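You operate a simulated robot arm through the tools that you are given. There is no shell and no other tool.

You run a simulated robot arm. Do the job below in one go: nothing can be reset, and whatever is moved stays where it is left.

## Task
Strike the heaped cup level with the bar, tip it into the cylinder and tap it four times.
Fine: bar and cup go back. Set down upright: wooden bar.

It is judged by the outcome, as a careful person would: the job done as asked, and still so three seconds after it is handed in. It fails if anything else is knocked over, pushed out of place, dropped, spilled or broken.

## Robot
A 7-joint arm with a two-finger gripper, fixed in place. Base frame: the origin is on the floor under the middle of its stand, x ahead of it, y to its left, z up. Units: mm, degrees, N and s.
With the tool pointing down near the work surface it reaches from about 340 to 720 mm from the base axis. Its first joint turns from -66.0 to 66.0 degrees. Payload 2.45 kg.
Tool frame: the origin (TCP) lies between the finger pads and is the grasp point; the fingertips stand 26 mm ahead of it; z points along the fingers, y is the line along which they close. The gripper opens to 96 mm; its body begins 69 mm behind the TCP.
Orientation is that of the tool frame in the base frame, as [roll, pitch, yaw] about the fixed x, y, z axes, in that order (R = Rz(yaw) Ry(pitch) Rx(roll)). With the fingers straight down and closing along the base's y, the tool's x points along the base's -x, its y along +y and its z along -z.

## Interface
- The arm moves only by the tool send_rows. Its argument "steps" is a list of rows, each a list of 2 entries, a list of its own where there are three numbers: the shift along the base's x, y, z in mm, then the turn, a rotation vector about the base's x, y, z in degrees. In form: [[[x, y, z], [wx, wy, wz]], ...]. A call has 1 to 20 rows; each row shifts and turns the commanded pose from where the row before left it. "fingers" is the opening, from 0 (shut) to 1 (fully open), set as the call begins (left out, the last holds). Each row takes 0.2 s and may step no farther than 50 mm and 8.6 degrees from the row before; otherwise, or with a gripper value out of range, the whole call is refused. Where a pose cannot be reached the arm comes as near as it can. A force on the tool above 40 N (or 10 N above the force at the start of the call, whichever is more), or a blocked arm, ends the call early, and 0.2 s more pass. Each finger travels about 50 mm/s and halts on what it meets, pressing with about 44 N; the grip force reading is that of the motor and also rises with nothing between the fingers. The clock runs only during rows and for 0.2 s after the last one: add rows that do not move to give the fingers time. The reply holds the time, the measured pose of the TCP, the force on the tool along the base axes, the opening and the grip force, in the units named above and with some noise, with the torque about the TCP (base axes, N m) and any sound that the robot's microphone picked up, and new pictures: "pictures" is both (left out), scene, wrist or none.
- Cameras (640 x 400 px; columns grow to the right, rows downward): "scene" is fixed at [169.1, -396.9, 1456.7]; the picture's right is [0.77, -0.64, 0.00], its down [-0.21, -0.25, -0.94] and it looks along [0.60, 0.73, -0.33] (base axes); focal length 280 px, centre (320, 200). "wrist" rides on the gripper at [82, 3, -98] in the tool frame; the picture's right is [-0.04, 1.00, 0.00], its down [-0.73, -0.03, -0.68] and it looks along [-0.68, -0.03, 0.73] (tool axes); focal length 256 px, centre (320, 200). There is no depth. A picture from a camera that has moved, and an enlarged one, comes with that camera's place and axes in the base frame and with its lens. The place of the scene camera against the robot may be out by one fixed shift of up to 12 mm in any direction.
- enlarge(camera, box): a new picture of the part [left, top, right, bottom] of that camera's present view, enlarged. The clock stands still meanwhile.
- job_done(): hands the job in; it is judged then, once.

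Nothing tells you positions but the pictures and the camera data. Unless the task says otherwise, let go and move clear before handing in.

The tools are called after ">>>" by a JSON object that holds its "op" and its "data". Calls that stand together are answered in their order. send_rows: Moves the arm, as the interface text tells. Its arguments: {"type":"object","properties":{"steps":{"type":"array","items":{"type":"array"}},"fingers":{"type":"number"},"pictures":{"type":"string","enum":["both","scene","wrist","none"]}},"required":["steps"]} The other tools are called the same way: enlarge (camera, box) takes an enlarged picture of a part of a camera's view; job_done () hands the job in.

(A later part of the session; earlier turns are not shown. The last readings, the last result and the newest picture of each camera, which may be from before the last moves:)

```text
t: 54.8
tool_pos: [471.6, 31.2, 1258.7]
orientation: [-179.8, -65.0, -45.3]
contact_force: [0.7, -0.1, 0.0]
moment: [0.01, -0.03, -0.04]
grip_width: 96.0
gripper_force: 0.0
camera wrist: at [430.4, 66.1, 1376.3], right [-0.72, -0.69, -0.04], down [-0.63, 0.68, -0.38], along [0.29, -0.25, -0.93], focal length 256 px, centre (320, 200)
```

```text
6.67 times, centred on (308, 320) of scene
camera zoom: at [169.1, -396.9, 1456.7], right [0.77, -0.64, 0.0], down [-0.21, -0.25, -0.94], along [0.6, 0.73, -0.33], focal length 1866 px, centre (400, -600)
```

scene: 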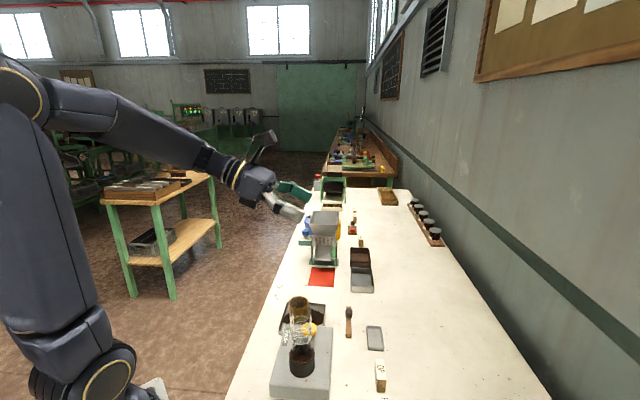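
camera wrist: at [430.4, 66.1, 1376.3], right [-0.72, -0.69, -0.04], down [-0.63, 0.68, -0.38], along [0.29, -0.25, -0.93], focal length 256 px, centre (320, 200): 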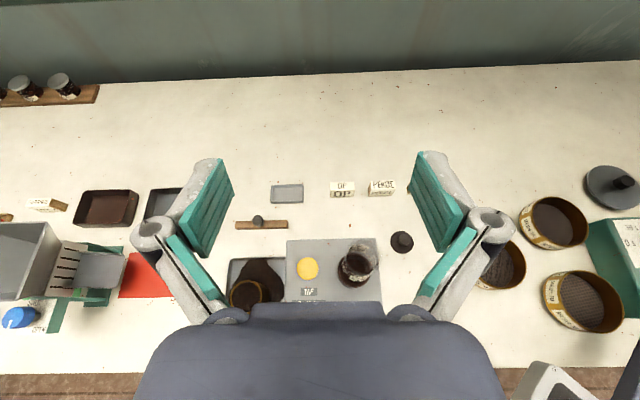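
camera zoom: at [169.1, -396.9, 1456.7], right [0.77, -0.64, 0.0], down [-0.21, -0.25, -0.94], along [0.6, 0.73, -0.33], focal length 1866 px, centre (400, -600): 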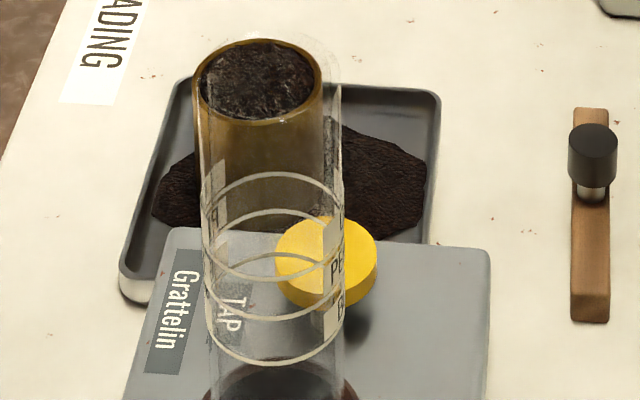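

I can see the cylinder rim (Ø≈44 mm, at about (437,3)). I'll shift the camera sideways for a second bearing to triangulate its rim height and axis.

>>> {"op": "send_rows", "data": {"steps": [[[-20, -20, 0], [0, 0, 0]], [[-20, -20, 0], [0, 0, 0]], [[-20, -20, 0], [0, 0, 0]], [[0, 0, 0], [0, 0, 0]]], "pictures": "wrist"}}

>>> {"op": "enlarge", "data": {"camera": "wrist", "box": [232, 215, 360, 295]}}

```text
t: 55.8
tool_pos: [410.6, -28.4, 1257.7]
orientation: [-179.9, -65.0, -45.2]
contact_force: [-0.1, -0.9, 0.1]
moment: [0.01, -0.01, 0.01]
grip_width: 95.8
gripper_force: 0.1
camera wrist: at [370.0, 5.8, 1374.8], right [-0.72, -0.69, -0.04], down [-0.63, 0.68, -0.38], along [0.29, -0.25, -0.93], focal length 256 px, centre (320, 200)
```

wrist: 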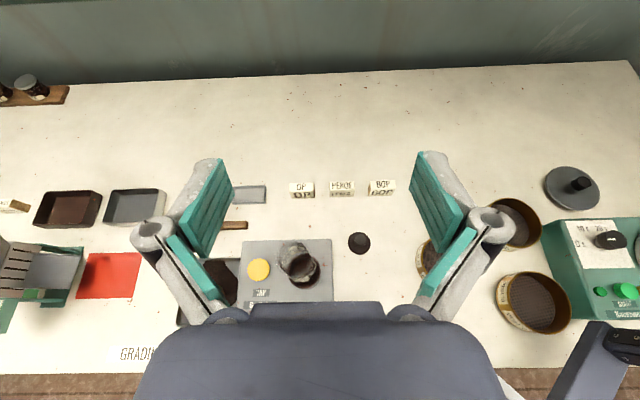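

```text
5.00 times, centred on (296, 255) of wrist
camera zoom: at [370.0, 5.8, 1374.8], right [-0.72, -0.69, -0.04], down [-0.63, 0.68, -0.38], along [0.29, -0.25, -0.93], focal length 1280 px, centre (440, -75)
```

zoom: 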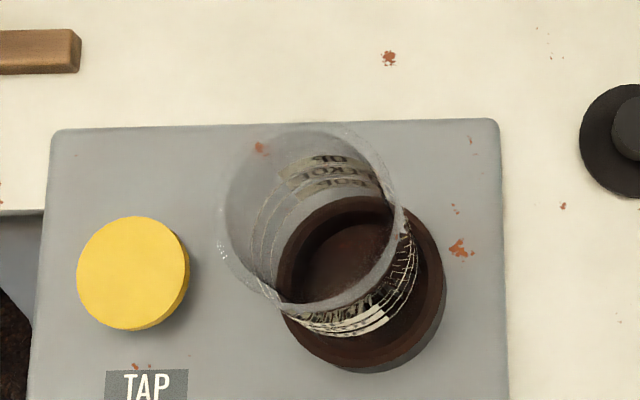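

Triangulation puts the cylinder axis at about (437, 0) with its rim around z≈1060. Now the free-air rehearsal of the pouring turn, well above the cylinder: pitch to horizontal, then roll 140°.

>>> {"op": "send_rows", "data": {"steps": [[[22, 22, 0], [0, 0, 0]], [[22, 22, 0], [0, 0, 0]], [[0, 0, 0], [-5.89, -5.89, 0]], [[0, 0, 0], [-5.89, -5.89, 0]], [[0, 0, 0], [-5.89, -5.89, 0]], [[0, 0, 0], [6.01, -6.01, 0]], [[0, 0, 0], [6.01, -6.01, 0]], [[0, 0, 0], [6.01, -6.01, 0]], [[0, 0, 0], [6.01, -6.01, 0]], [[0, 0, 0], [6.01, -6.01, 0]], [[0, 0, 0], [6.01, -6.01, 0]], [[0, 0, 0], [6.01, -6.01, 0]], [[0, 0, 0], [6.01, -6.01, 0]]]}}

>>> {"op": "send_rows", "data": {"steps": [[[0, 0, 0], [6.01, -6.01, 0]], [[0, 0, 0], [6.01, -6.01, 0]], [[0, 0, 0], [6.01, -6.01, 0]], [[0, 0, 0], [6.01, -6.01, 0]], [[0, 0, 0], [6.01, -6.01, 0]], [[0, 0, 0], [6.01, -6.01, 0]], [[0, 0, 0], [6.01, -6.01, 0]], [[0, 0, 0], [6.01, -6.01, 0]], [[0, 0, 0], [2.83, -2.83, 0]], [[0, 0, 0], [0, 0, 0]]]}}

>>> {"op": "enlarge", "data": {"camera": "scene", "box": [200, 160, 360, 260]}}

```text
t: 58.6
tool_pos: [456.1, 16.8, 1259.2]
orientation: [-89.9, -21.7, -134.9]
contact_force: [-0.1, -0.5, -0.1]
moment: [0.01, -0.02, -0.01]
grip_width: 95.8
gripper_force: 0.0
camera wrist: at [331.6, 30.9, 1288.0], right [-0.24, -0.24, -0.94], down [0.01, 0.97, -0.24], along [0.97, -0.07, -0.23], focal length 256 px, centre (320, 200)
```

scene: 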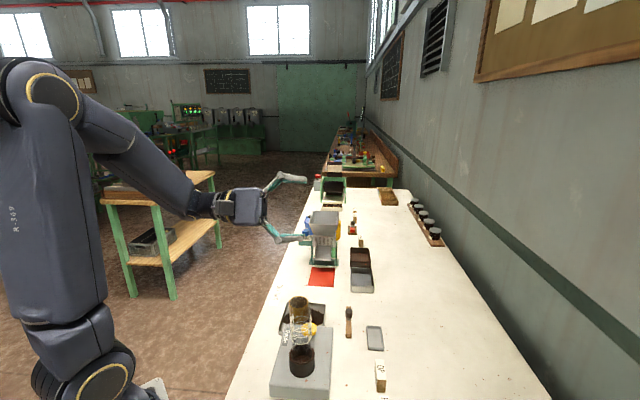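
wrist: 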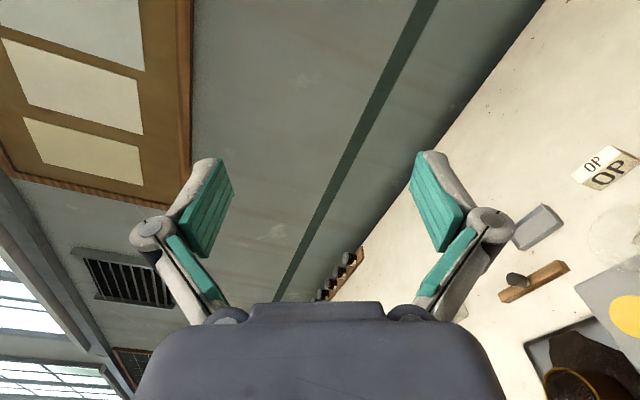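

```text
t: 60.8
tool_pos: [456.1, 17.3, 1260.1]
orientation: [-90.0, 50.3, -135.1]
contact_force: [-0.6, 0.5, -0.3]
moment: [0.01, -0.01, 0.01]
grip_width: 95.7
gripper_force: 0.1
camera wrist: at [350.8, 50.8, 1195.7], right [0.56, 0.56, -0.61], down [-0.16, 0.8, 0.58], along [0.81, -0.23, 0.54], focal length 256 px, centre (320, 200)
```

scene: 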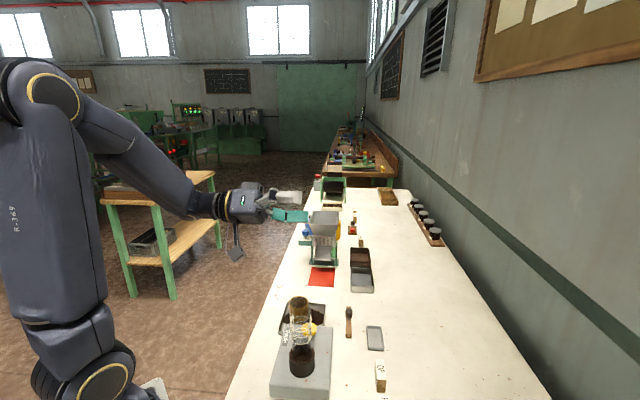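
wrist: 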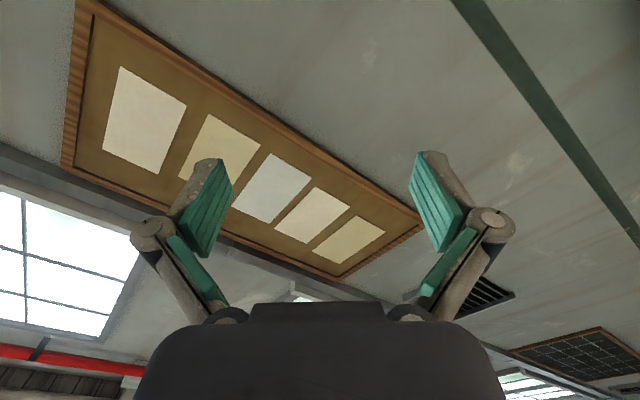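

```text
4.00 times, centred on (280, 210) of scene
camera zoom: at [169.1, -396.9, 1456.7], right [0.77, -0.64, 0.0], down [-0.21, -0.25, -0.94], along [0.6, 0.73, -0.33], focal length 1120 px, centre (480, 160)
```

zoom: 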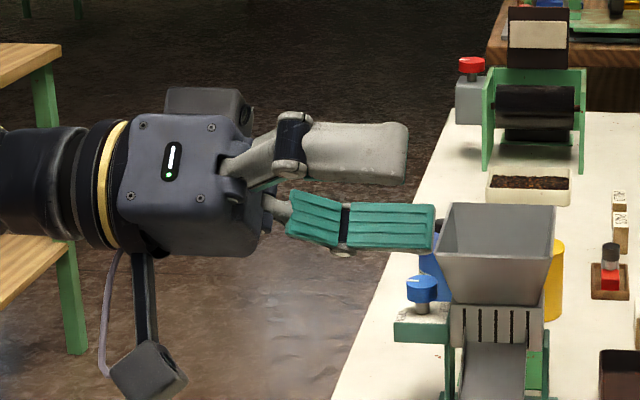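

The pouring orientation is fully reachable. I'll unroll back to the grasp orientation (25° below horizontal, camera on top).

>>> {"op": "send_rows", "data": {"steps": [[[0, 0, 0], [-6.01, 6.01, 0]], [[0, 0, 0], [-6.01, 6.01, 0]], [[0, 0, 0], [-6.01, 6.01, 0]], [[0, 0, 0], [-6.01, 6.01, 0]], [[0, 0, 0], [-6.01, 6.01, 0]], [[0, 0, 0], [-6.01, 6.01, 0]], [[0, 0, 0], [-6.01, 6.01, 0]], [[0, 0, 0], [-6.01, 6.01, 0]], [[0, 0, 0], [-6.01, 6.01, 0]], [[0, 0, 0], [-6.01, 6.01, 0]], [[0, 0, 0], [-6.01, 6.01, 0]], [[0, 0, 0], [-6.01, 6.01, 0]], [[0, 0, 0], [-6.01, 6.01, 0]], [[0, 0, 0], [-6.01, 6.01, 0]], [[0, 0, 0], [-6.01, 6.01, 0]], [[0, 0, 0], [-6.01, 6.01, 0]], [[0, 0, 0], [-2.83, 2.83, 0]]], "pictures": "none"}}

>>> {"op": "send_rows", "data": {"steps": [[[0, 30, 0], [5.89, 5.89, 0]], [[0, 30, 0], [5.89, 5.89, 0]], [[0, 30, 0], [5.89, 5.89, 0]], [[5, 35, -20], [0, 0, 0]], [[5, 35, -20], [0, 0, 0]], [[5, 35, -20], [0, 0, 0]], [[4, 14, -40], [0, 0, 0]], [[0, 0, -40], [0, 0, 0]], [[0, 0, -40], [0, 0, 0]], [[0, 0, -40], [0, 0, 0]], [[0, 0, -40], [0, 0, 0]], [[0, 0, 0], [0, 0, 0]]], "fingers": 0.76}}

>>> {"op": "enlarge", "data": {"camera": "wrist", "box": [220, 60, 420, 185]}}

```text
t: 64.4
tool_pos: [455.5, 17.2, 1259.2]
orientation: [-25.2, -90.0, 160.3]
contact_force: [0.7, -0.1, -0.3]
moment: [0.02, 0.03, 0.03]
grip_width: 95.9
gripper_force: 0.1
```

```text
t: 67.0
tool_pos: [475.3, 227.4, 998.0]
orientation: [-179.7, -65.0, -45.3]
contact_force: [-0.3, -0.2, -0.6]
moment: [0.0, 0.0, 0.02]
grip_width: 72.7
gripper_force: 0.1
camera wrist: at [433.7, 262.3, 1115.7], right [-0.72, -0.69, -0.04], down [-0.63, 0.68, -0.38], along [0.29, -0.25, -0.93], focal length 256 px, centre (320, 200)
```

scene: 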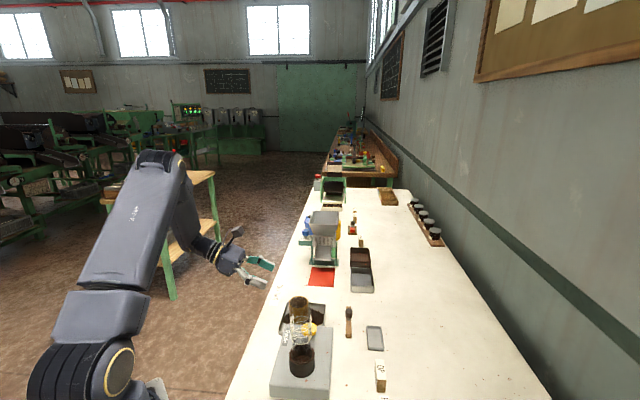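
wrist: 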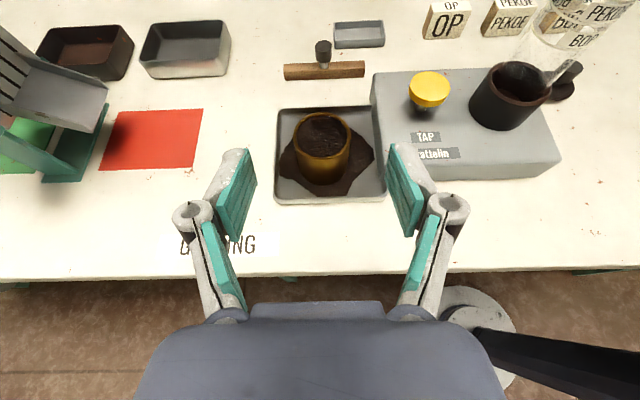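

```text
3.20 times, centred on (320, 122) of wrist
camera zoom: at [433.7, 262.3, 1115.7], right [-0.72, -0.69, -0.04], down [-0.63, 0.68, -0.38], along [0.29, -0.25, -0.93], focal length 819 px, centre (320, 448)
```

zoom: 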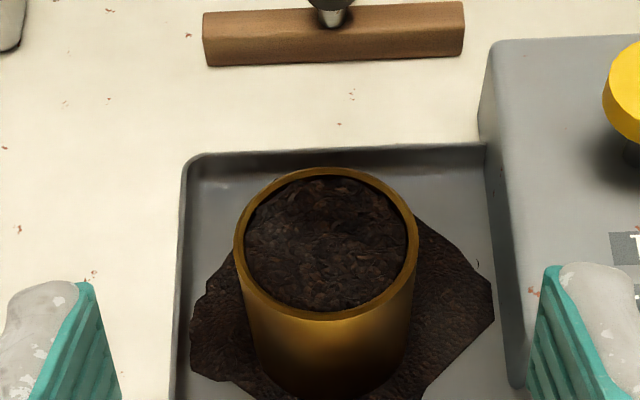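

The cup's tea is level and the cup is centred between the open fingers in the u direction. I'll lower to the approach line and advance part-way toward the cup.

>>> {"op": "send_rows", "data": {"steps": [[[0, 0, -20], [0, 0, 0]], [[0, 0, -20], [0, 0, 0]], [[0, 0, -21], [0, 0, 0]], [[12.8, -12.8, -8.45], [0, 0, 0]], [[12.8, -12.8, -8.45], [0, 0, 0]], [[12.8, -12.8, -8.45], [0, 0, 0]], [[0, 0, 0], [0, 0, 0]]]}}

>>> {"op": "enlarge", "data": {"camera": "wrist", "box": [220, 60, 420, 185]}}

>>> {"op": "enlarge", "data": {"camera": "scene", "box": [240, 240, 352, 310]}}

```text
t: 68.6
tool_pos: [515.0, 190.7, 912.0]
orientation: [-179.7, -65.0, -45.2]
contact_force: [-0.3, -0.1, -0.6]
moment: [0.0, 0.01, -0.02]
grip_width: 72.8
gripper_force: 0.0
camera wrist: at [473.0, 224.8, 1029.1], right [-0.72, -0.69, -0.04], down [-0.63, 0.68, -0.38], along [0.29, -0.25, -0.93], focal length 256 px, centre (320, 200)
```

scene: 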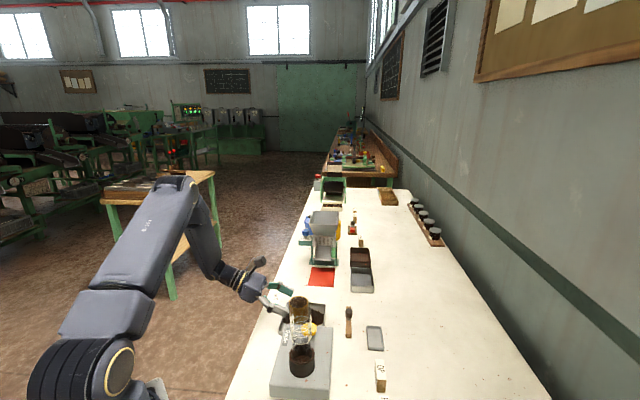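
wrist: 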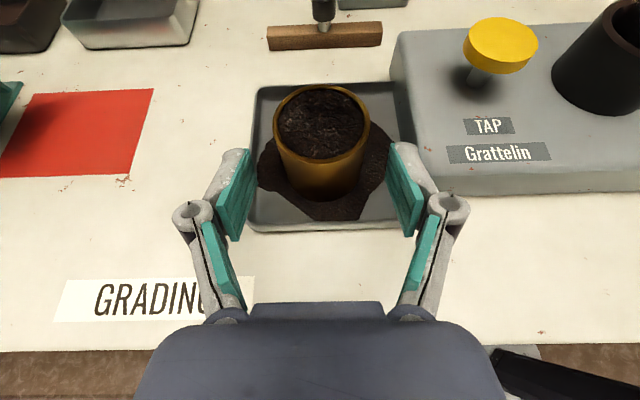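

```text
3.20 times, centred on (320, 122) of wrist
camera zoom: at [473.0, 224.8, 1029.1], right [-0.72, -0.69, -0.04], down [-0.63, 0.68, -0.38], along [0.29, -0.25, -0.93], focal length 819 px, centre (320, 448)
```

zoom: 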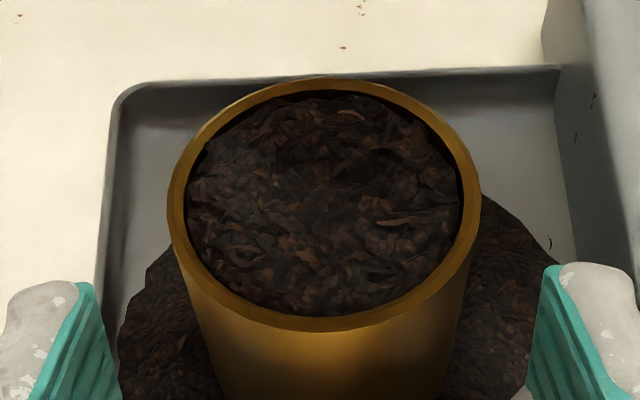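

```text
5.71 times, centred on (296, 275) of scene
camera zoom: at [169.1, -396.9, 1456.7], right [0.77, -0.64, 0.0], down [-0.21, -0.25, -0.94], along [0.6, 0.73, -0.33], focal length 1600 px, centre (457, -229)
```

zoom: 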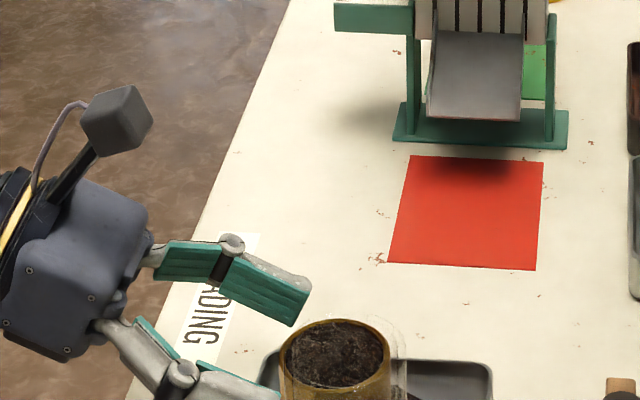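

Aligned. I'll narrow the fingers to 66 mm (to clear the device's corner) and advance the remaining ~46 mm so the pads straddle the cup.

>>> {"op": "send_rows", "data": {"steps": [[[0, 0, 0], [0, 0, 0]], [[7.45, -7.45, -4.2], [0, 0, 0]], [[7.45, -7.45, -4.2], [0, 0, 0]], [[7.45, -7.45, -4.2], [0, 0, 0]], [[0, 0, 0], [0, 0, 0]]], "fingers": 0.69}}

>>> {"op": "enlarge", "data": {"camera": "wrist", "box": [200, 80, 456, 240]}}

>>> {"op": "enlarge", "data": {"camera": "scene", "box": [240, 260, 352, 330]}}

```text
t: 69.8
tool_pos: [535.1, 168.2, 899.2]
orientation: [-179.7, -65.1, -45.3]
contact_force: [0.6, -0.2, -0.5]
moment: [-0.02, 0.01, 0.01]
grip_width: 66.1
gripper_force: 0.0
camera wrist: at [495.2, 203.0, 1016.4], right [-0.72, -0.69, -0.04], down [-0.63, 0.68, -0.38], along [0.29, -0.25, -0.93], focal length 256 px, centre (320, 200)
```

scene: 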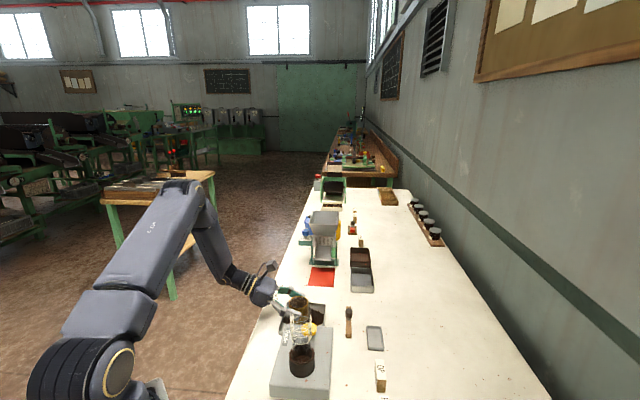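
wrist: 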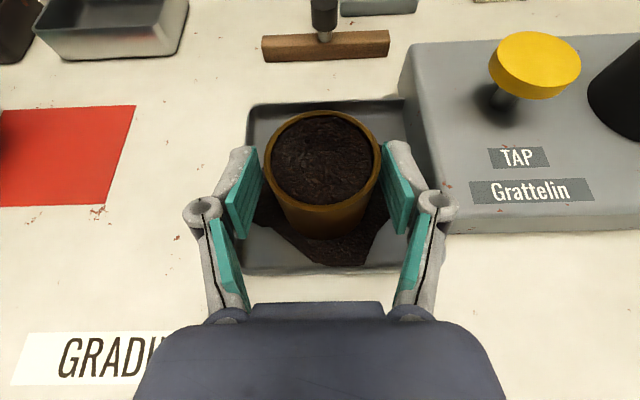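

```text
2.50 times, centred on (328, 160) of wrist
camera zoom: at [495.2, 203.0, 1016.4], right [-0.72, -0.69, -0.04], down [-0.63, 0.68, -0.38], along [0.29, -0.25, -0.93], focal length 640 px, centre (300, 300)
```

zoom: 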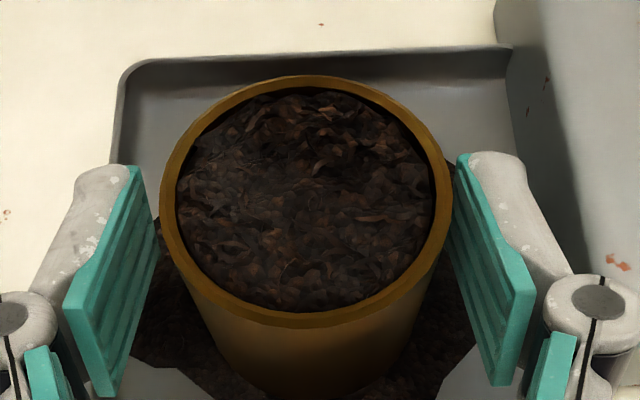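

```text
5.71 times, centred on (296, 295) of scene
camera zoom: at [169.1, -396.9, 1456.7], right [0.77, -0.64, 0.0], down [-0.21, -0.25, -0.94], along [0.6, 0.73, -0.33], focal length 1600 px, centre (457, -343)
```

zoom: 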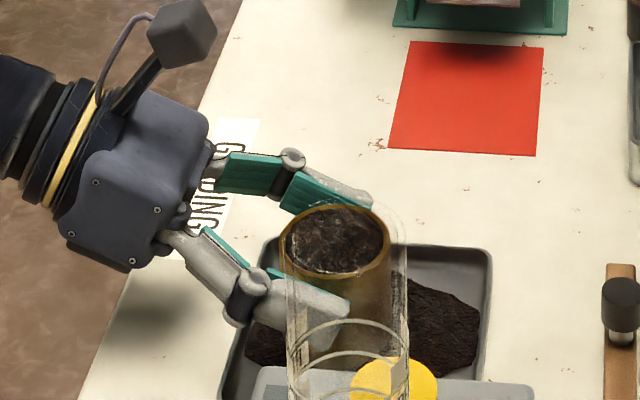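

Fingers straddle the cup without touching. Final advance, then close.

>>> {"op": "send_rows", "data": {"steps": [[[3.7, -3.7, -2], [0, 0, 0]], [[3.7, -3.7, -2], [0, 0, 0]], [[0, 0, 0], [0, 0, 0]]], "pictures": "wrist"}}

>>> {"op": "enlarge", "data": {"camera": "wrist", "box": [200, 80, 456, 240]}}

```text
t: 70.6
tool_pos: [544.3, 160.0, 896.5]
orientation: [-179.7, -65.0, -45.4]
contact_force: [-1.0, 0.6, 0.0]
moment: [0.02, 0.0, 0.0]
grip_width: 66.2
gripper_force: 0.0
camera wrist: at [503.2, 195.0, 1013.8], right [-0.72, -0.69, -0.04], down [-0.63, 0.68, -0.38], along [0.29, -0.25, -0.93], focal length 256 px, centre (320, 200)
```

wrist: 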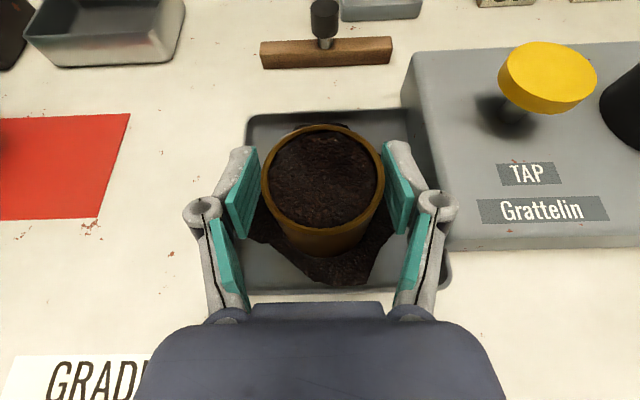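

```text
2.50 times, centred on (328, 160) of wrist
camera zoom: at [503.2, 195.0, 1013.8], right [-0.72, -0.69, -0.04], down [-0.63, 0.68, -0.38], along [0.29, -0.25, -0.93], focal length 640 px, centre (300, 300)
```

zoom: 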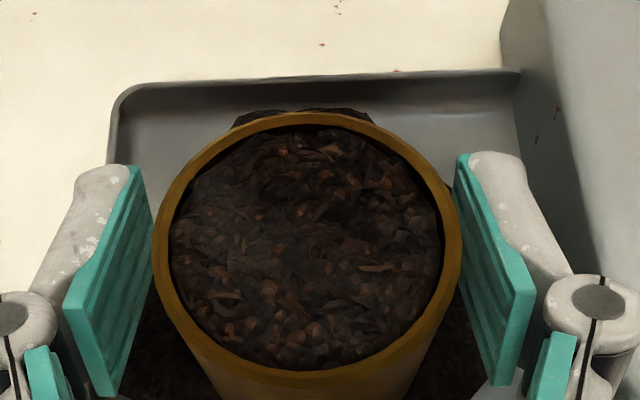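

The pads are centred on the cup. Closing the grip.

>>> {"op": "send_rows", "data": {"steps": [[[0, 0, 0], [0, 0, 0]], [[0, 0, 0], [0, 0, 0]], [[0, 0, 0], [0, 0, 0]], [[0, 0, 0], [0, 0, 0]]], "fingers": 0.3}}

>>> {"op": "enlarge", "data": {"camera": "wrist", "box": [200, 80, 456, 240]}}

```text
t: 71.6
tool_pos: [544.0, 160.4, 896.4]
orientation: [-179.7, -65.0, -45.2]
contact_force: [-0.2, 0.8, 1.4]
moment: [0.01, -0.02, 0.03]
grip_width: 53.7
gripper_force: 44.4
camera wrist: at [503.1, 195.2, 1014.0], right [-0.72, -0.69, -0.04], down [-0.63, 0.68, -0.38], along [0.29, -0.25, -0.93], focal length 256 px, centre (320, 200)
```

scene: 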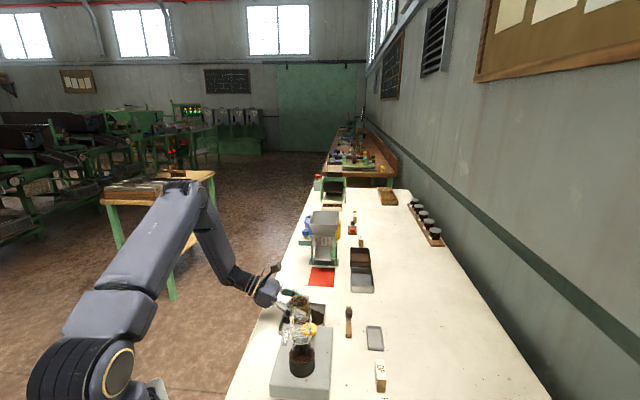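
wrist: 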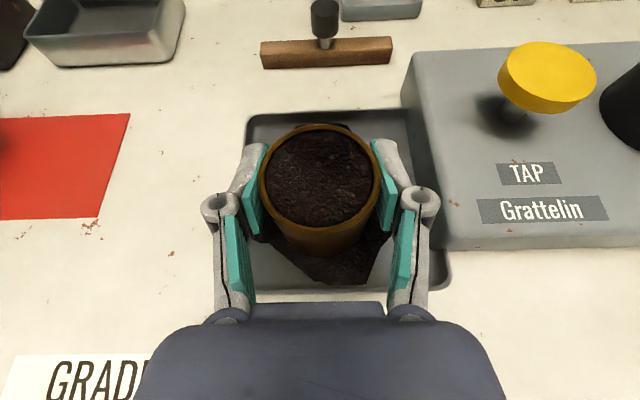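

```text
2.50 times, centred on (328, 160) of wrist
camera zoom: at [503.1, 195.2, 1014.0], right [-0.72, -0.69, -0.04], down [-0.63, 0.68, -0.38], along [0.29, -0.25, -0.93], focal length 640 px, centre (300, 300)
```

zoom: 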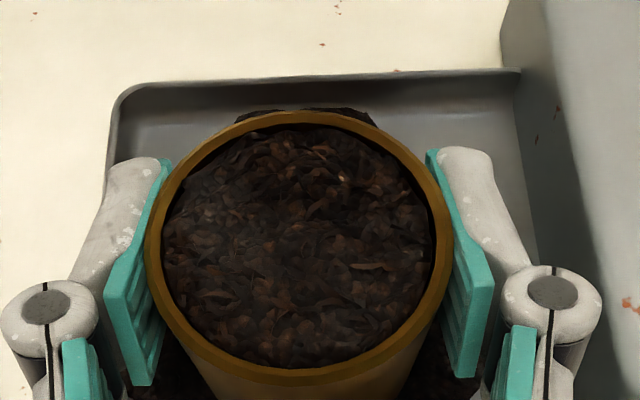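

Cup gripped (53.7 mm, 44 N). Lifting straight up in smooth steps.

>>> {"op": "send_rows", "data": {"steps": [[[0, 0, 2], [0, 0, 0]], [[0, 0, 6], [0, 0, 0]], [[0, 0, 12], [0, 0, 0]], [[0, 0, 20], [0, 0, 0]], [[0, 0, 25], [0, 0, 0]], [[0, 0, 25], [0, 0, 0]], [[0, 0, 25], [0, 0, 0]], [[0, 0, 25], [0, 0, 0]], [[0, 0, 25], [0, 0, 0]], [[0, 0, 25], [0, 0, 0]], [[0, 0, 25], [0, 0, 0]], [[0, 0, 20], [0, 0, 0]], [[0, 0, 10], [0, 0, 0]], [[0, 0, 0], [0, 0, 0]]]}}

>>> {"op": "enlarge", "data": {"camera": "wrist", "box": [200, 80, 456, 240]}}

>>> {"op": "enlarge", "data": {"camera": "scene", "box": [230, 210, 358, 370]}}

```text
t: 74.6
tool_pos: [544.0, 160.0, 1144.4]
orientation: [-179.8, -65.0, -45.3]
contact_force: [-0.1, 0.2, -1.2]
moment: [-0.03, 0.03, 0.02]
grip_width: 54.0
gripper_force: 44.1
camera wrist: at [503.3, 193.9, 1261.0], right [-0.72, -0.69, -0.04], down [-0.63, 0.68, -0.38], along [0.29, -0.25, -0.93], focal length 256 px, centre (320, 200)
```

scene: 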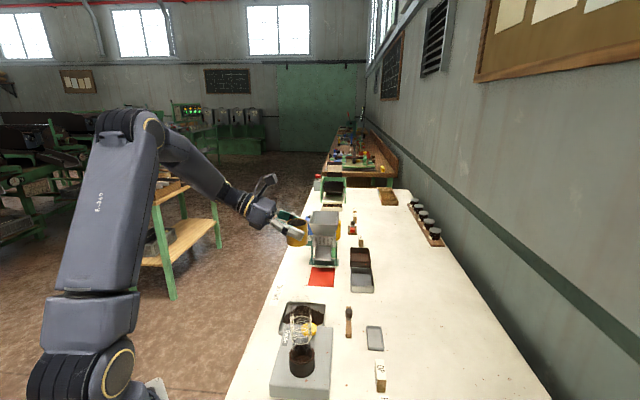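
wrist: 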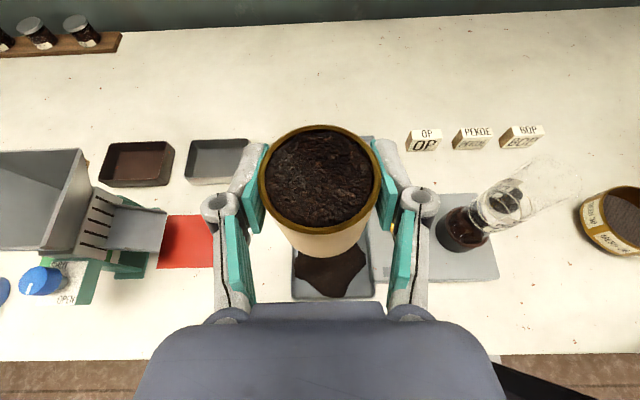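

```text
2.50 times, centred on (328, 160) of wrist
camera zoom: at [503.3, 193.9, 1261.0], right [-0.72, -0.69, -0.04], down [-0.63, 0.68, -0.38], along [0.29, -0.25, -0.93], focal length 640 px, centre (300, 300)
```

zoom: 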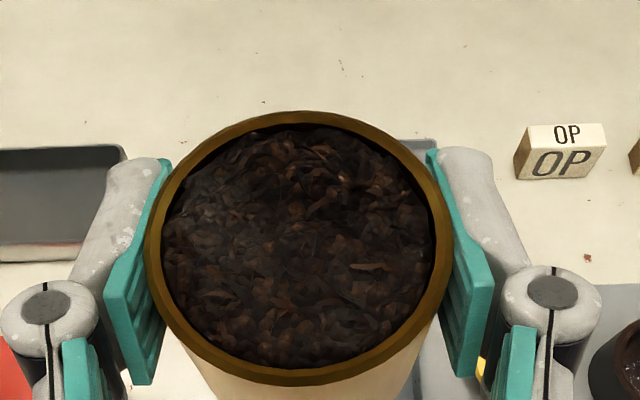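

```text
2.50 times, centred on (294, 290) of scene
camera zoom: at [169.1, -396.9, 1456.7], right [0.77, -0.64, 0.0], down [-0.21, -0.25, -0.94], along [0.6, 0.73, -0.33], focal length 700 px, centre (385, -25)
```

zoom: 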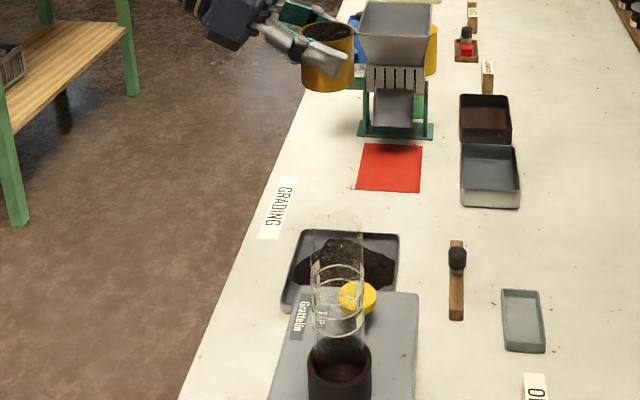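

The cup is lifted and full. The wrist camera sees the cylinder from the side now, so I'll zoom in to refine its rim height before carrying over.

>>> {"op": "enlarge", "data": {"camera": "wrist", "box": [430, 130, 600, 260]}}

>>> {"op": "enlarge", "data": {"camera": "scene", "box": [270, 285, 350, 375]}}

```text
3.08 times, centred on (515, 195) of wrist
camera zoom: at [503.3, 193.9, 1261.0], right [-0.72, -0.69, -0.04], down [-0.63, 0.68, -0.38], along [0.29, -0.25, -0.93], focal length 788 px, centre (-280, 215)
```

zoom: 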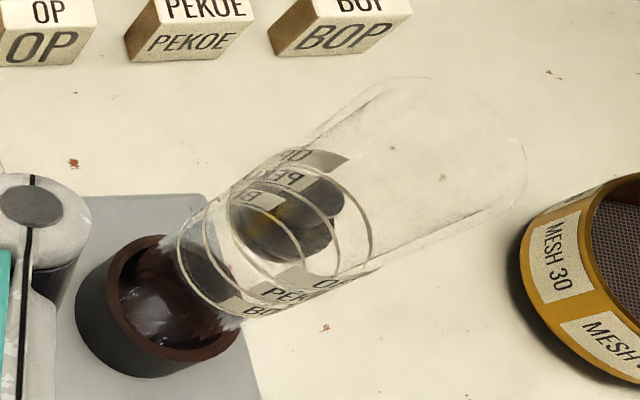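

```text
4.44 times, centred on (310, 330) of scene
camera zoom: at [169.1, -396.9, 1456.7], right [0.77, -0.64, 0.0], down [-0.21, -0.25, -0.94], along [0.6, 0.73, -0.33], focal length 1244 px, centre (364, -378)
```

zoom: 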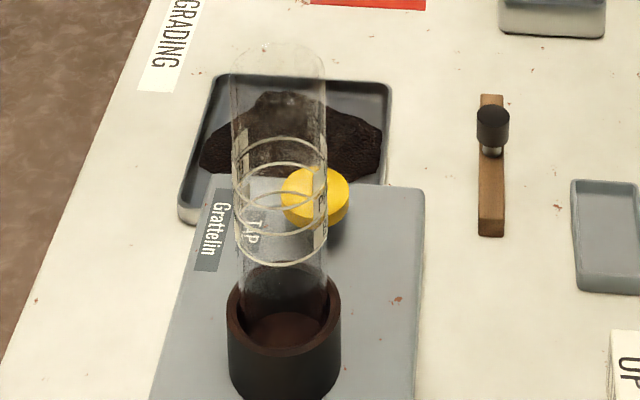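

Measurements: cylinder axis ≈(437,2), rim z≈1069. Working through the geometry, with this roll a finger would sit right under the pouring lip; tipping toward −Y with the tool turned to −60° azimuth keeps the fingers clear. I want to rehearse that empty-handed first, so I'll turn the cup −15° and set it back at its original spot in the tray.

>>> {"op": "send_rows", "data": {"steps": [[[0, 0, 0], [0, 0, -5]], [[0, -4, 0], [0, 0, -5]], [[0, -3.9, 0], [0, 0, -5]], [[0, 0, -20], [0, 0, 0]], [[0, 0, -25], [0, 0, 0]], [[0, 0, -25], [0, 0, 0]], [[0, 0, -25], [0, 0, 0]], [[0, 0, -25], [0, 0, 0]], [[0, 0, -25], [0, 0, 0]], [[0, 0, -25], [0, 0, 0]], [[0, 0, -20], [0, 0, 0]], [[0, 0, -20], [0, 0, 0]], [[0, 0, 0], [0, 0, 0]]]}}

>>> {"op": "enlarge", "data": {"camera": "wrist", "box": [200, 80, 456, 240]}}

>>> {"op": "enlarge", "data": {"camera": "scene", "box": [250, 270, 346, 330]}}

```text
t: 77.4
tool_pos: [544.9, 149.8, 931.3]
orientation: [-179.6, -65.0, -60.3]
contact_force: [-0.6, 0.8, -1.6]
moment: [0.02, 0.0, -0.03]
grip_width: 53.8
gripper_force: 43.7
camera wrist: at [514.4, 193.4, 1048.2], right [-0.87, -0.48, -0.04], down [-0.44, 0.82, -0.38], along [0.21, -0.31, -0.93], focal length 256 px, centre (320, 200)
```

scene: 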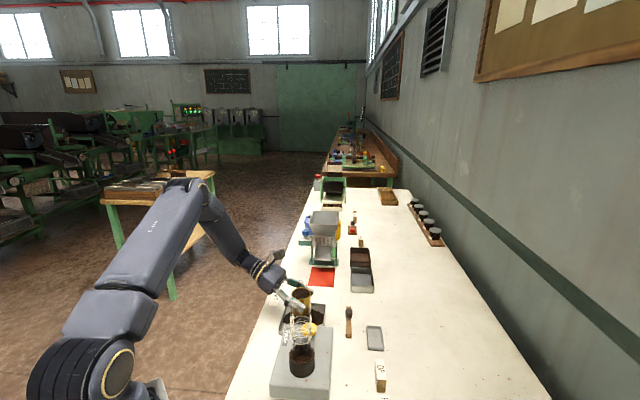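
wrist: 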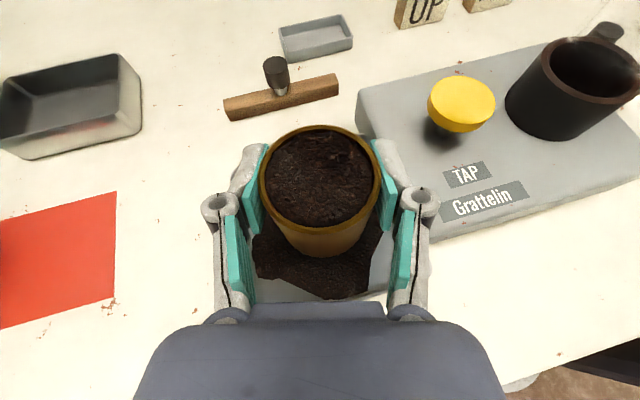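

```text
2.50 times, centred on (328, 160) of wrist
camera zoom: at [514.4, 193.4, 1048.2], right [-0.87, -0.48, -0.04], down [-0.44, 0.82, -0.38], along [0.21, -0.31, -0.93], focal length 640 px, centre (300, 300)
```

zoom: 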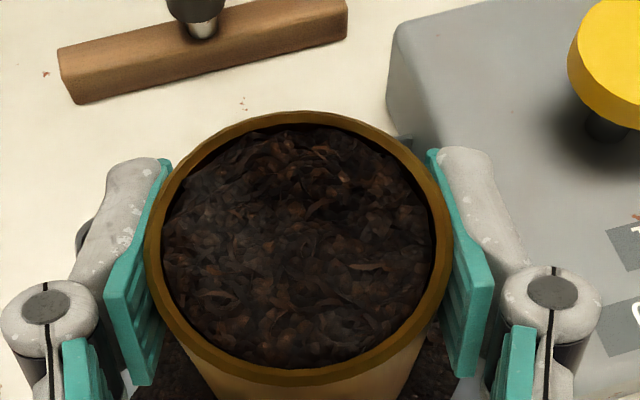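

```text
6.67 times, centred on (298, 300) of scene
camera zoom: at [169.1, -396.9, 1456.7], right [0.77, -0.64, 0.0], down [-0.21, -0.25, -0.94], along [0.6, 0.73, -0.33], focal length 1866 px, centre (467, -467)
```

zoom: 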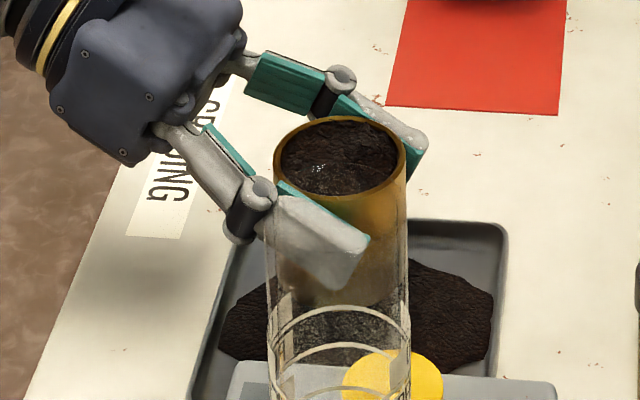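

Cup is upright above its original place with good clearance from the device. Lowering the rest.

>>> {"op": "send_rows", "data": {"steps": [[[0, 0, -12], [0, 0, 0]], [[0, 0, -10], [0, 0, 0]], [[0, 0, -6], [0, 0, 0]], [[0, 0, -4], [0, 0, 0]], [[0, 0, 0], [0, 0, 0]]], "pictures": "none"}}

>>> {"op": "send_rows", "data": {"steps": [[[0, 0, -1], [0, 0, 0]], [[0, 0, -1], [0, 0, 0]], [[0, 0, 0], [0, 0, 0]]], "pictures": "wrist"}}

>>> {"op": "enlarge", "data": {"camera": "scene", "box": [250, 270, 346, 330]}}

```text
t: 78.6
tool_pos: [540.9, 151.9, 899.9]
orientation: [-179.9, -65.0, -60.3]
contact_force: [0.4, 0.0, -0.1]
moment: [0.01, 0.04, 0.0]
grip_width: 53.6
gripper_force: 43.8
```

```text
t: 79.4
tool_pos: [543.2, 150.4, 896.9]
orientation: [-179.7, -65.0, -60.3]
contact_force: [0.1, 0.1, -0.8]
moment: [0.04, 0.0, -0.01]
grip_width: 53.5
gripper_force: 44.2
camera wrist: at [511.7, 195.3, 1014.2], right [-0.87, -0.48, -0.04], down [-0.44, 0.82, -0.38], along [0.21, -0.31, -0.93], focal length 256 px, centre (320, 200)
```

wrist: 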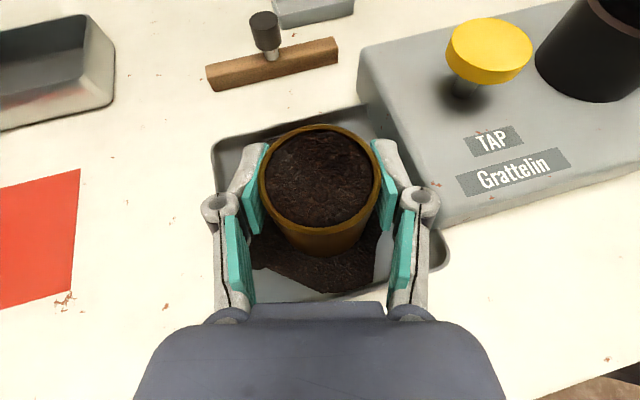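

```text
6.67 times, centred on (298, 300) of scene
camera zoom: at [169.1, -396.9, 1456.7], right [0.77, -0.64, 0.0], down [-0.21, -0.25, -0.94], along [0.6, 0.73, -0.33], focal length 1866 px, centre (467, -467)
```

zoom: 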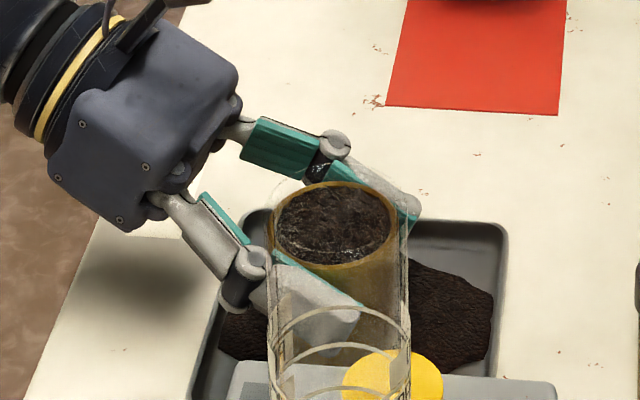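

The cup matches its original place in the scene view. Final half-millimetre steps to touch down.

>>> {"op": "send_rows", "data": {"steps": [[[0, 0, -0.5], [0, 0, 0]], [[0, 0, -0.5], [0, 0, 0]], [[0, 0, 0], [0, 0, 0]]], "pictures": "none"}}

>>> {"op": "send_rows", "data": {"steps": [[[0, 0, -0.5], [0, 0, 0]], [[0, 0, 0], [0, 0, 0]]], "pictures": "none"}}

```text
t: 80.2
tool_pos: [541.4, 150.7, 897.1]
orientation: [-179.5, -65.1, -60.5]
contact_force: [-5.2, -0.8, 10.5]
moment: [0.17, 0.02, 0.07]
grip_width: 53.9
gripper_force: 43.9
```

```text
t: 80.8
tool_pos: [542.5, 150.8, 897.4]
orientation: [-179.5, -65.2, -60.5]
contact_force: [-8.0, 0.0, 24.6]
moment: [0.39, 0.28, 0.12]
grip_width: 54.1
gripper_force: 43.8
```

Touched down firmly; I'll ease up 0.7 mm to relieve the pressure, then open slightly.

>>> {"op": "send_rows", "data": {"steps": [[[0, 0, 0.8], [0, 0, 0]], [[0, 0, 0], [0, 0, 0]]], "pictures": "none"}}

>>> {"op": "send_rows", "data": {"steps": [[[0, 0, 0], [0, 0, 0]], [[0, 0, 0], [0, 0, 0]], [[0, 0, 0], [0, 0, 0]]], "fingers": 0.67, "pictures": "wrist"}}

>>> {"op": "enlarge", "data": {"camera": "wrist", "box": [200, 80, 456, 240]}}

>>> {"op": "enlarge", "data": {"camera": "scene", "box": [250, 270, 346, 330]}}

```text
t: 81.4
tool_pos: [542.0, 150.8, 897.1]
orientation: [-179.5, -65.1, -60.4]
contact_force: [2.8, 0.2, 16.7]
moment: [0.06, -0.23, -0.01]
grip_width: 53.7
gripper_force: 43.9
```

```text
t: 82.2
tool_pos: [542.1, 152.5, 896.0]
orientation: [-179.8, -65.1, -60.2]
contact_force: [0.1, 0.1, 0.4]
moment: [-0.06, -0.03, -0.01]
grip_width: 64.6
gripper_force: 0.1
camera wrist: at [511.6, 195.3, 1013.1], right [-0.87, -0.48, -0.04], down [-0.44, 0.82, -0.38], along [0.21, -0.31, -0.93], focal length 256 px, centre (320, 200)
```

wrist: 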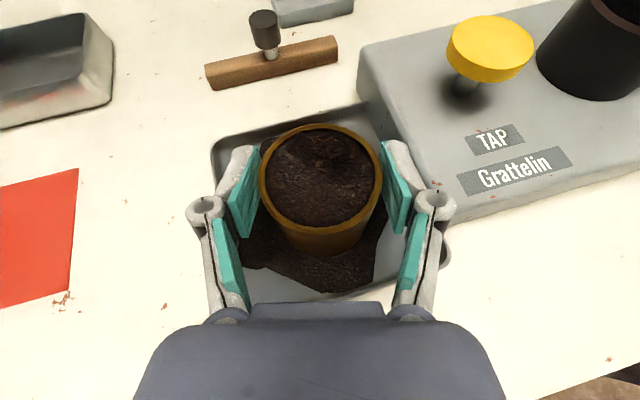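

```text
2.50 times, centred on (328, 160) of wrist
camera zoom: at [511.6, 195.3, 1013.1], right [-0.87, -0.48, -0.04], down [-0.44, 0.82, -0.38], along [0.21, -0.31, -0.93], focal length 640 px, centre (300, 300)
```

zoom: 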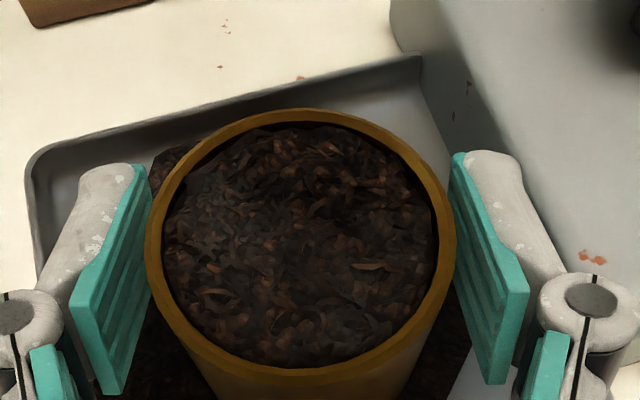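

```text
6.67 times, centred on (298, 300) of scene
camera zoom: at [169.1, -396.9, 1456.7], right [0.77, -0.64, 0.0], down [-0.21, -0.25, -0.94], along [0.6, 0.73, -0.33], focal length 1866 px, centre (467, -467)
```

zoom: 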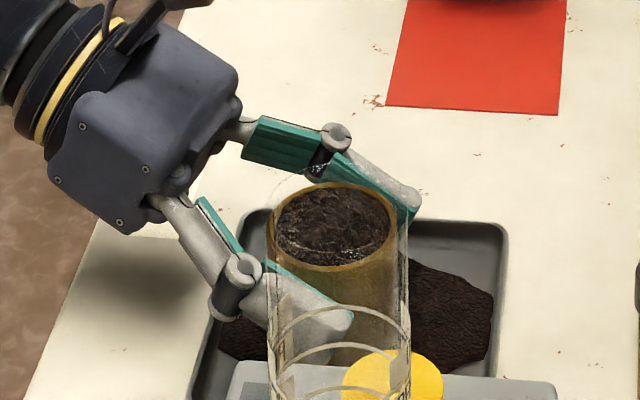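

The cup is back on its original spot, upright. Backing straight out along the tool axis, then up, to rehearse the −Y tipping motion in free air above the cylinder.

>>> {"op": "send_rows", "data": {"steps": [[[-4.5, 7.8, 4.2], [0, 0, 0]], [[-9.1, 15.7, 8.5], [0, 0, 0]], [[-9.1, 15.7, 8.5], [0, 0, 0]], [[-9.1, 15.7, 8.5], [0, 0, 0]], [[-9.1, 15.7, 8.5], [0, 0, 0]], [[-9.1, 15.7, 8.5], [0, 0, 0]], [[0, 0, 30], [0, 0, 0]], [[0, 0, 40], [0, 0, 0]], [[0, 0, 40], [0, 0, 0]], [[0, 0, 40], [0, 0, 0]], [[0, 0, 40], [0, 0, 0]], [[0, 0, 28], [0, 0, 0]], [[-10, -30, 0], [0, 0, 0]], [[-10, -30, 0], [0, 0, 0]], [[-11, -35, 0], [0, 0, 0]], [[-11, -35, 0], [0, 0, 0]], [[-11, -35, 0], [0, 0, 0]], [[-11, -28.3, 0], [0, 0, 0]], [[0, 0, 0], [0, 0, 0]]]}}

```text
t: 86.2
tool_pos: [431.2, 40.4, 1160.5]
orientation: [-179.7, -65.0, -60.4]
contact_force: [0.5, -0.1, 0.5]
moment: [0.0, 0.04, -0.03]
grip_width: 64.0
gripper_force: 0.0
camera wrist: at [401.9, 84.9, 1277.3], right [-0.87, -0.48, -0.04], down [-0.44, 0.82, -0.38], along [0.21, -0.31, -0.93], focal length 256 px, centre (320, 200)
```

scene: 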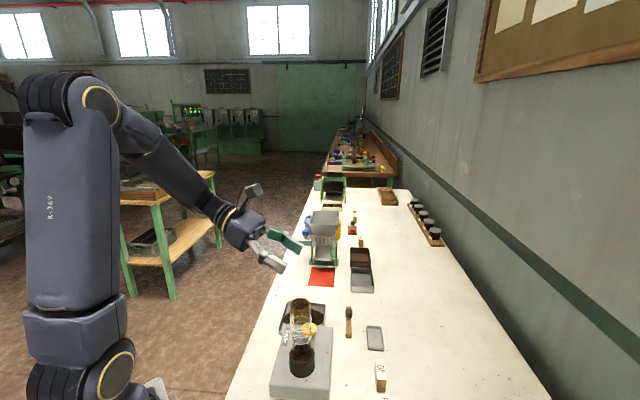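
wrist: 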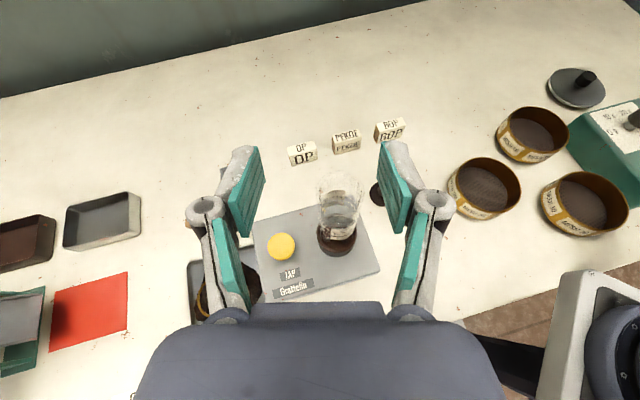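

I'll take repeat readings here, since the y reading differs a few mm from what I commanded.

>>> {"op": "send_rows", "data": {"steps": [[[0, 0, 0], [0, 0, 0]]], "pictures": "none"}}

>>> {"op": "send_rows", "data": {"steps": [[[0, 0, 0], [0, 0, 0]]], "pictures": "none"}}

>>> {"op": "send_rows", "data": {"steps": [[[0, 0, 0], [0, 0, 0]]], "pictures": "none"}}

>>> {"op": "enlarge", "data": {"camera": "wrist", "box": [290, 150, 390, 270]}}

```text
t: 86.6
tool_pos: [431.6, 40.0, 1160.4]
orientation: [-179.8, -65.1, -60.2]
contact_force: [0.8, -0.8, 1.2]
moment: [0.0, 0.01, -0.01]
grip_width: 64.3
gripper_force: 0.1
```

```text
t: 87.0
tool_pos: [433.1, 41.2, 1161.3]
orientation: [-179.9, -64.9, -60.3]
contact_force: [-0.5, 0.3, -0.2]
moment: [0.03, -0.02, 0.01]
grip_width: 64.2
gripper_force: 0.0
```

```text
t: 87.4
tool_pos: [432.4, 41.4, 1160.8]
orientation: [-179.7, -65.0, -60.3]
contact_force: [0.7, -0.3, 0.3]
moment: [-0.01, 0.0, 0.02]
grip_width: 64.4
gripper_force: 0.1
```

```text
3.33 times, centred on (340, 210) of wrist
camera zoom: at [402.0, 85.3, 1277.3], right [-0.87, -0.48, -0.04], down [-0.44, 0.82, -0.38], along [0.21, -0.31, -0.93], focal length 853 px, centre (253, 167)
```

zoom: 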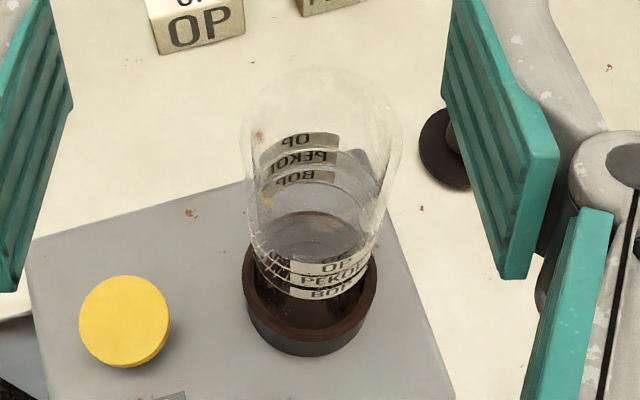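

Averaged TCP is (432, 41, 1161); I'll rely on averaged readings. Now the empty-handed rehearsal: tip about the base X axis, pivoting around where the lip would be (100 mm above the cylinder).

>>> {"op": "send_rows", "data": {"steps": [[[0, 0.75, 5.0], [7.5, 0, 0]], [[0, 0.08, 5.06], [7.5, 0, 0]], [[0, -0.57, 5.03], [7.5, 0, 0]], [[0, -1.22, 4.91], [7.5, 0, 0]], [[0, -1.86, 4.71], [7.5, 0, 0]], [[0, -2.45, 4.42], [7.5, 0, 0]], [[0, -3.01, 4.07], [7.5, 0, 0]], [[0, -3.52, 3.63], [7.5, 0, 0]], [[0, -3.96, 3.16], [7.5, 0, 0]], [[0, -4.34, 2.6], [7.5, 0, 0]], [[0, 0, 0], [0, 0, 0]]], "pictures": "scene"}}

>>> {"op": "send_rows", "data": {"steps": [[[0, -4.64, 2.02], [7.5, 0, 0]], [[0, -4.86, 1.39], [7.5, 0, 0]], [[0, -5.0, 0.75], [7.5, 0, 0]], [[0, -5.06, 0.08], [7.5, 0, 0]], [[0, -5.03, -0.57], [7.5, 0, 0]], [[0, -4.91, -1.22], [7.5, 0, 0]], [[0, -4.71, -1.86], [7.5, 0, 0]], [[0, -4.42, -2.45], [7.5, 0, 0]], [[0, 0, 0], [0, 0, 0]]], "pictures": "scene"}}

```text
t: 89.8
tool_pos: [428.8, 23.5, 1204.5]
orientation: [-150.9, 7.0, -77.8]
contact_force: [-0.3, 0.0, -0.6]
moment: [0.01, 0.02, -0.03]
grip_width: 64.1
gripper_force: 0.2
```

scene: 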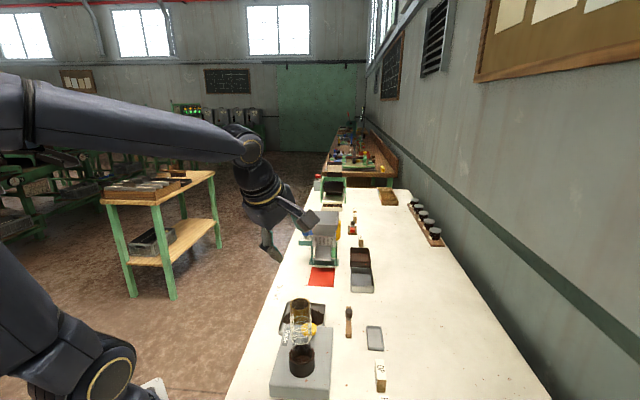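

```text
t: 91.8
tool_pos: [436.5, -22.6, 1227.7]
orientation: [-128.3, 60.6, -63.8]
contact_force: [0.2, -0.1, 0.4]
moment: [0.0, 0.0, -0.01]
grip_width: 64.4
gripper_force: 0.0
out of reach, approached as far as the arm can: row 8
```

scene: 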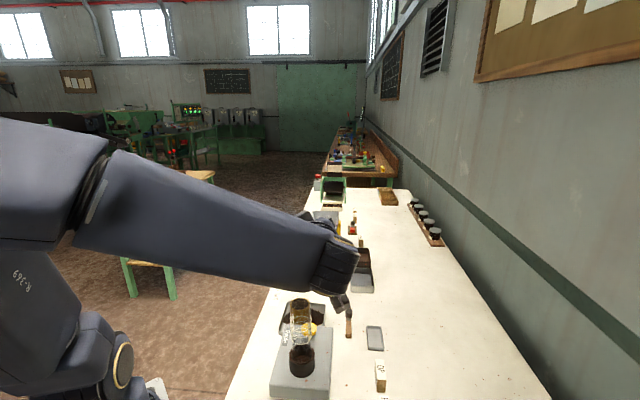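

The rehearsal reaches 127.5° of tip but not 135°. I'll step back one row and check the pose there.

>>> {"op": "send_rows", "data": {"steps": [[[0, 4.42, 2.45], [-7.5, 0, 0]], [[0, 0, 0], [0, 0, 0]]], "pictures": "none"}}

>>> {"op": "send_rows", "data": {"steps": [[[0, 0, 0], [0, 0, 0]]], "pictures": "wrist"}}

```text
t: 92.4
tool_pos: [435.5, -17.7, 1229.5]
orientation: [-134.1, 53.7, -68.6]
contact_force: [0.2, -1.0, -0.1]
moment: [0.01, 0.0, -0.04]
grip_width: 64.3
gripper_force: 0.0
```

```text
t: 92.8
tool_pos: [435.6, -18.8, 1229.2]
orientation: [-134.1, 53.7, -68.6]
contact_force: [-0.3, -0.7, -0.3]
moment: [-0.01, -0.02, -0.02]
grip_width: 64.5
gripper_force: 0.0
camera wrist: at [405.4, -140.7, 1204.2], right [-0.87, 0.31, -0.39], down [-0.45, -0.14, 0.88], along [0.22, 0.94, 0.26], focal length 256 px, centre (320, 200)
```

wrist: 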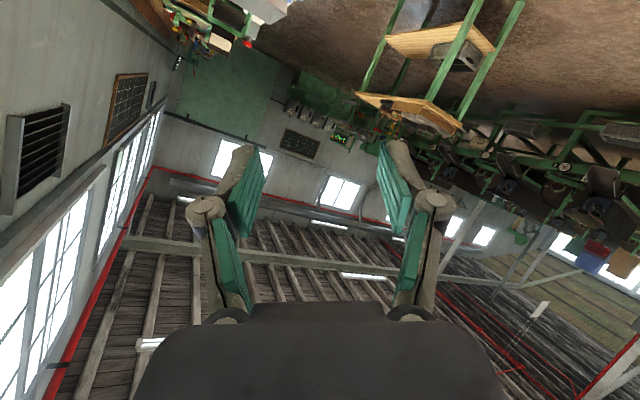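

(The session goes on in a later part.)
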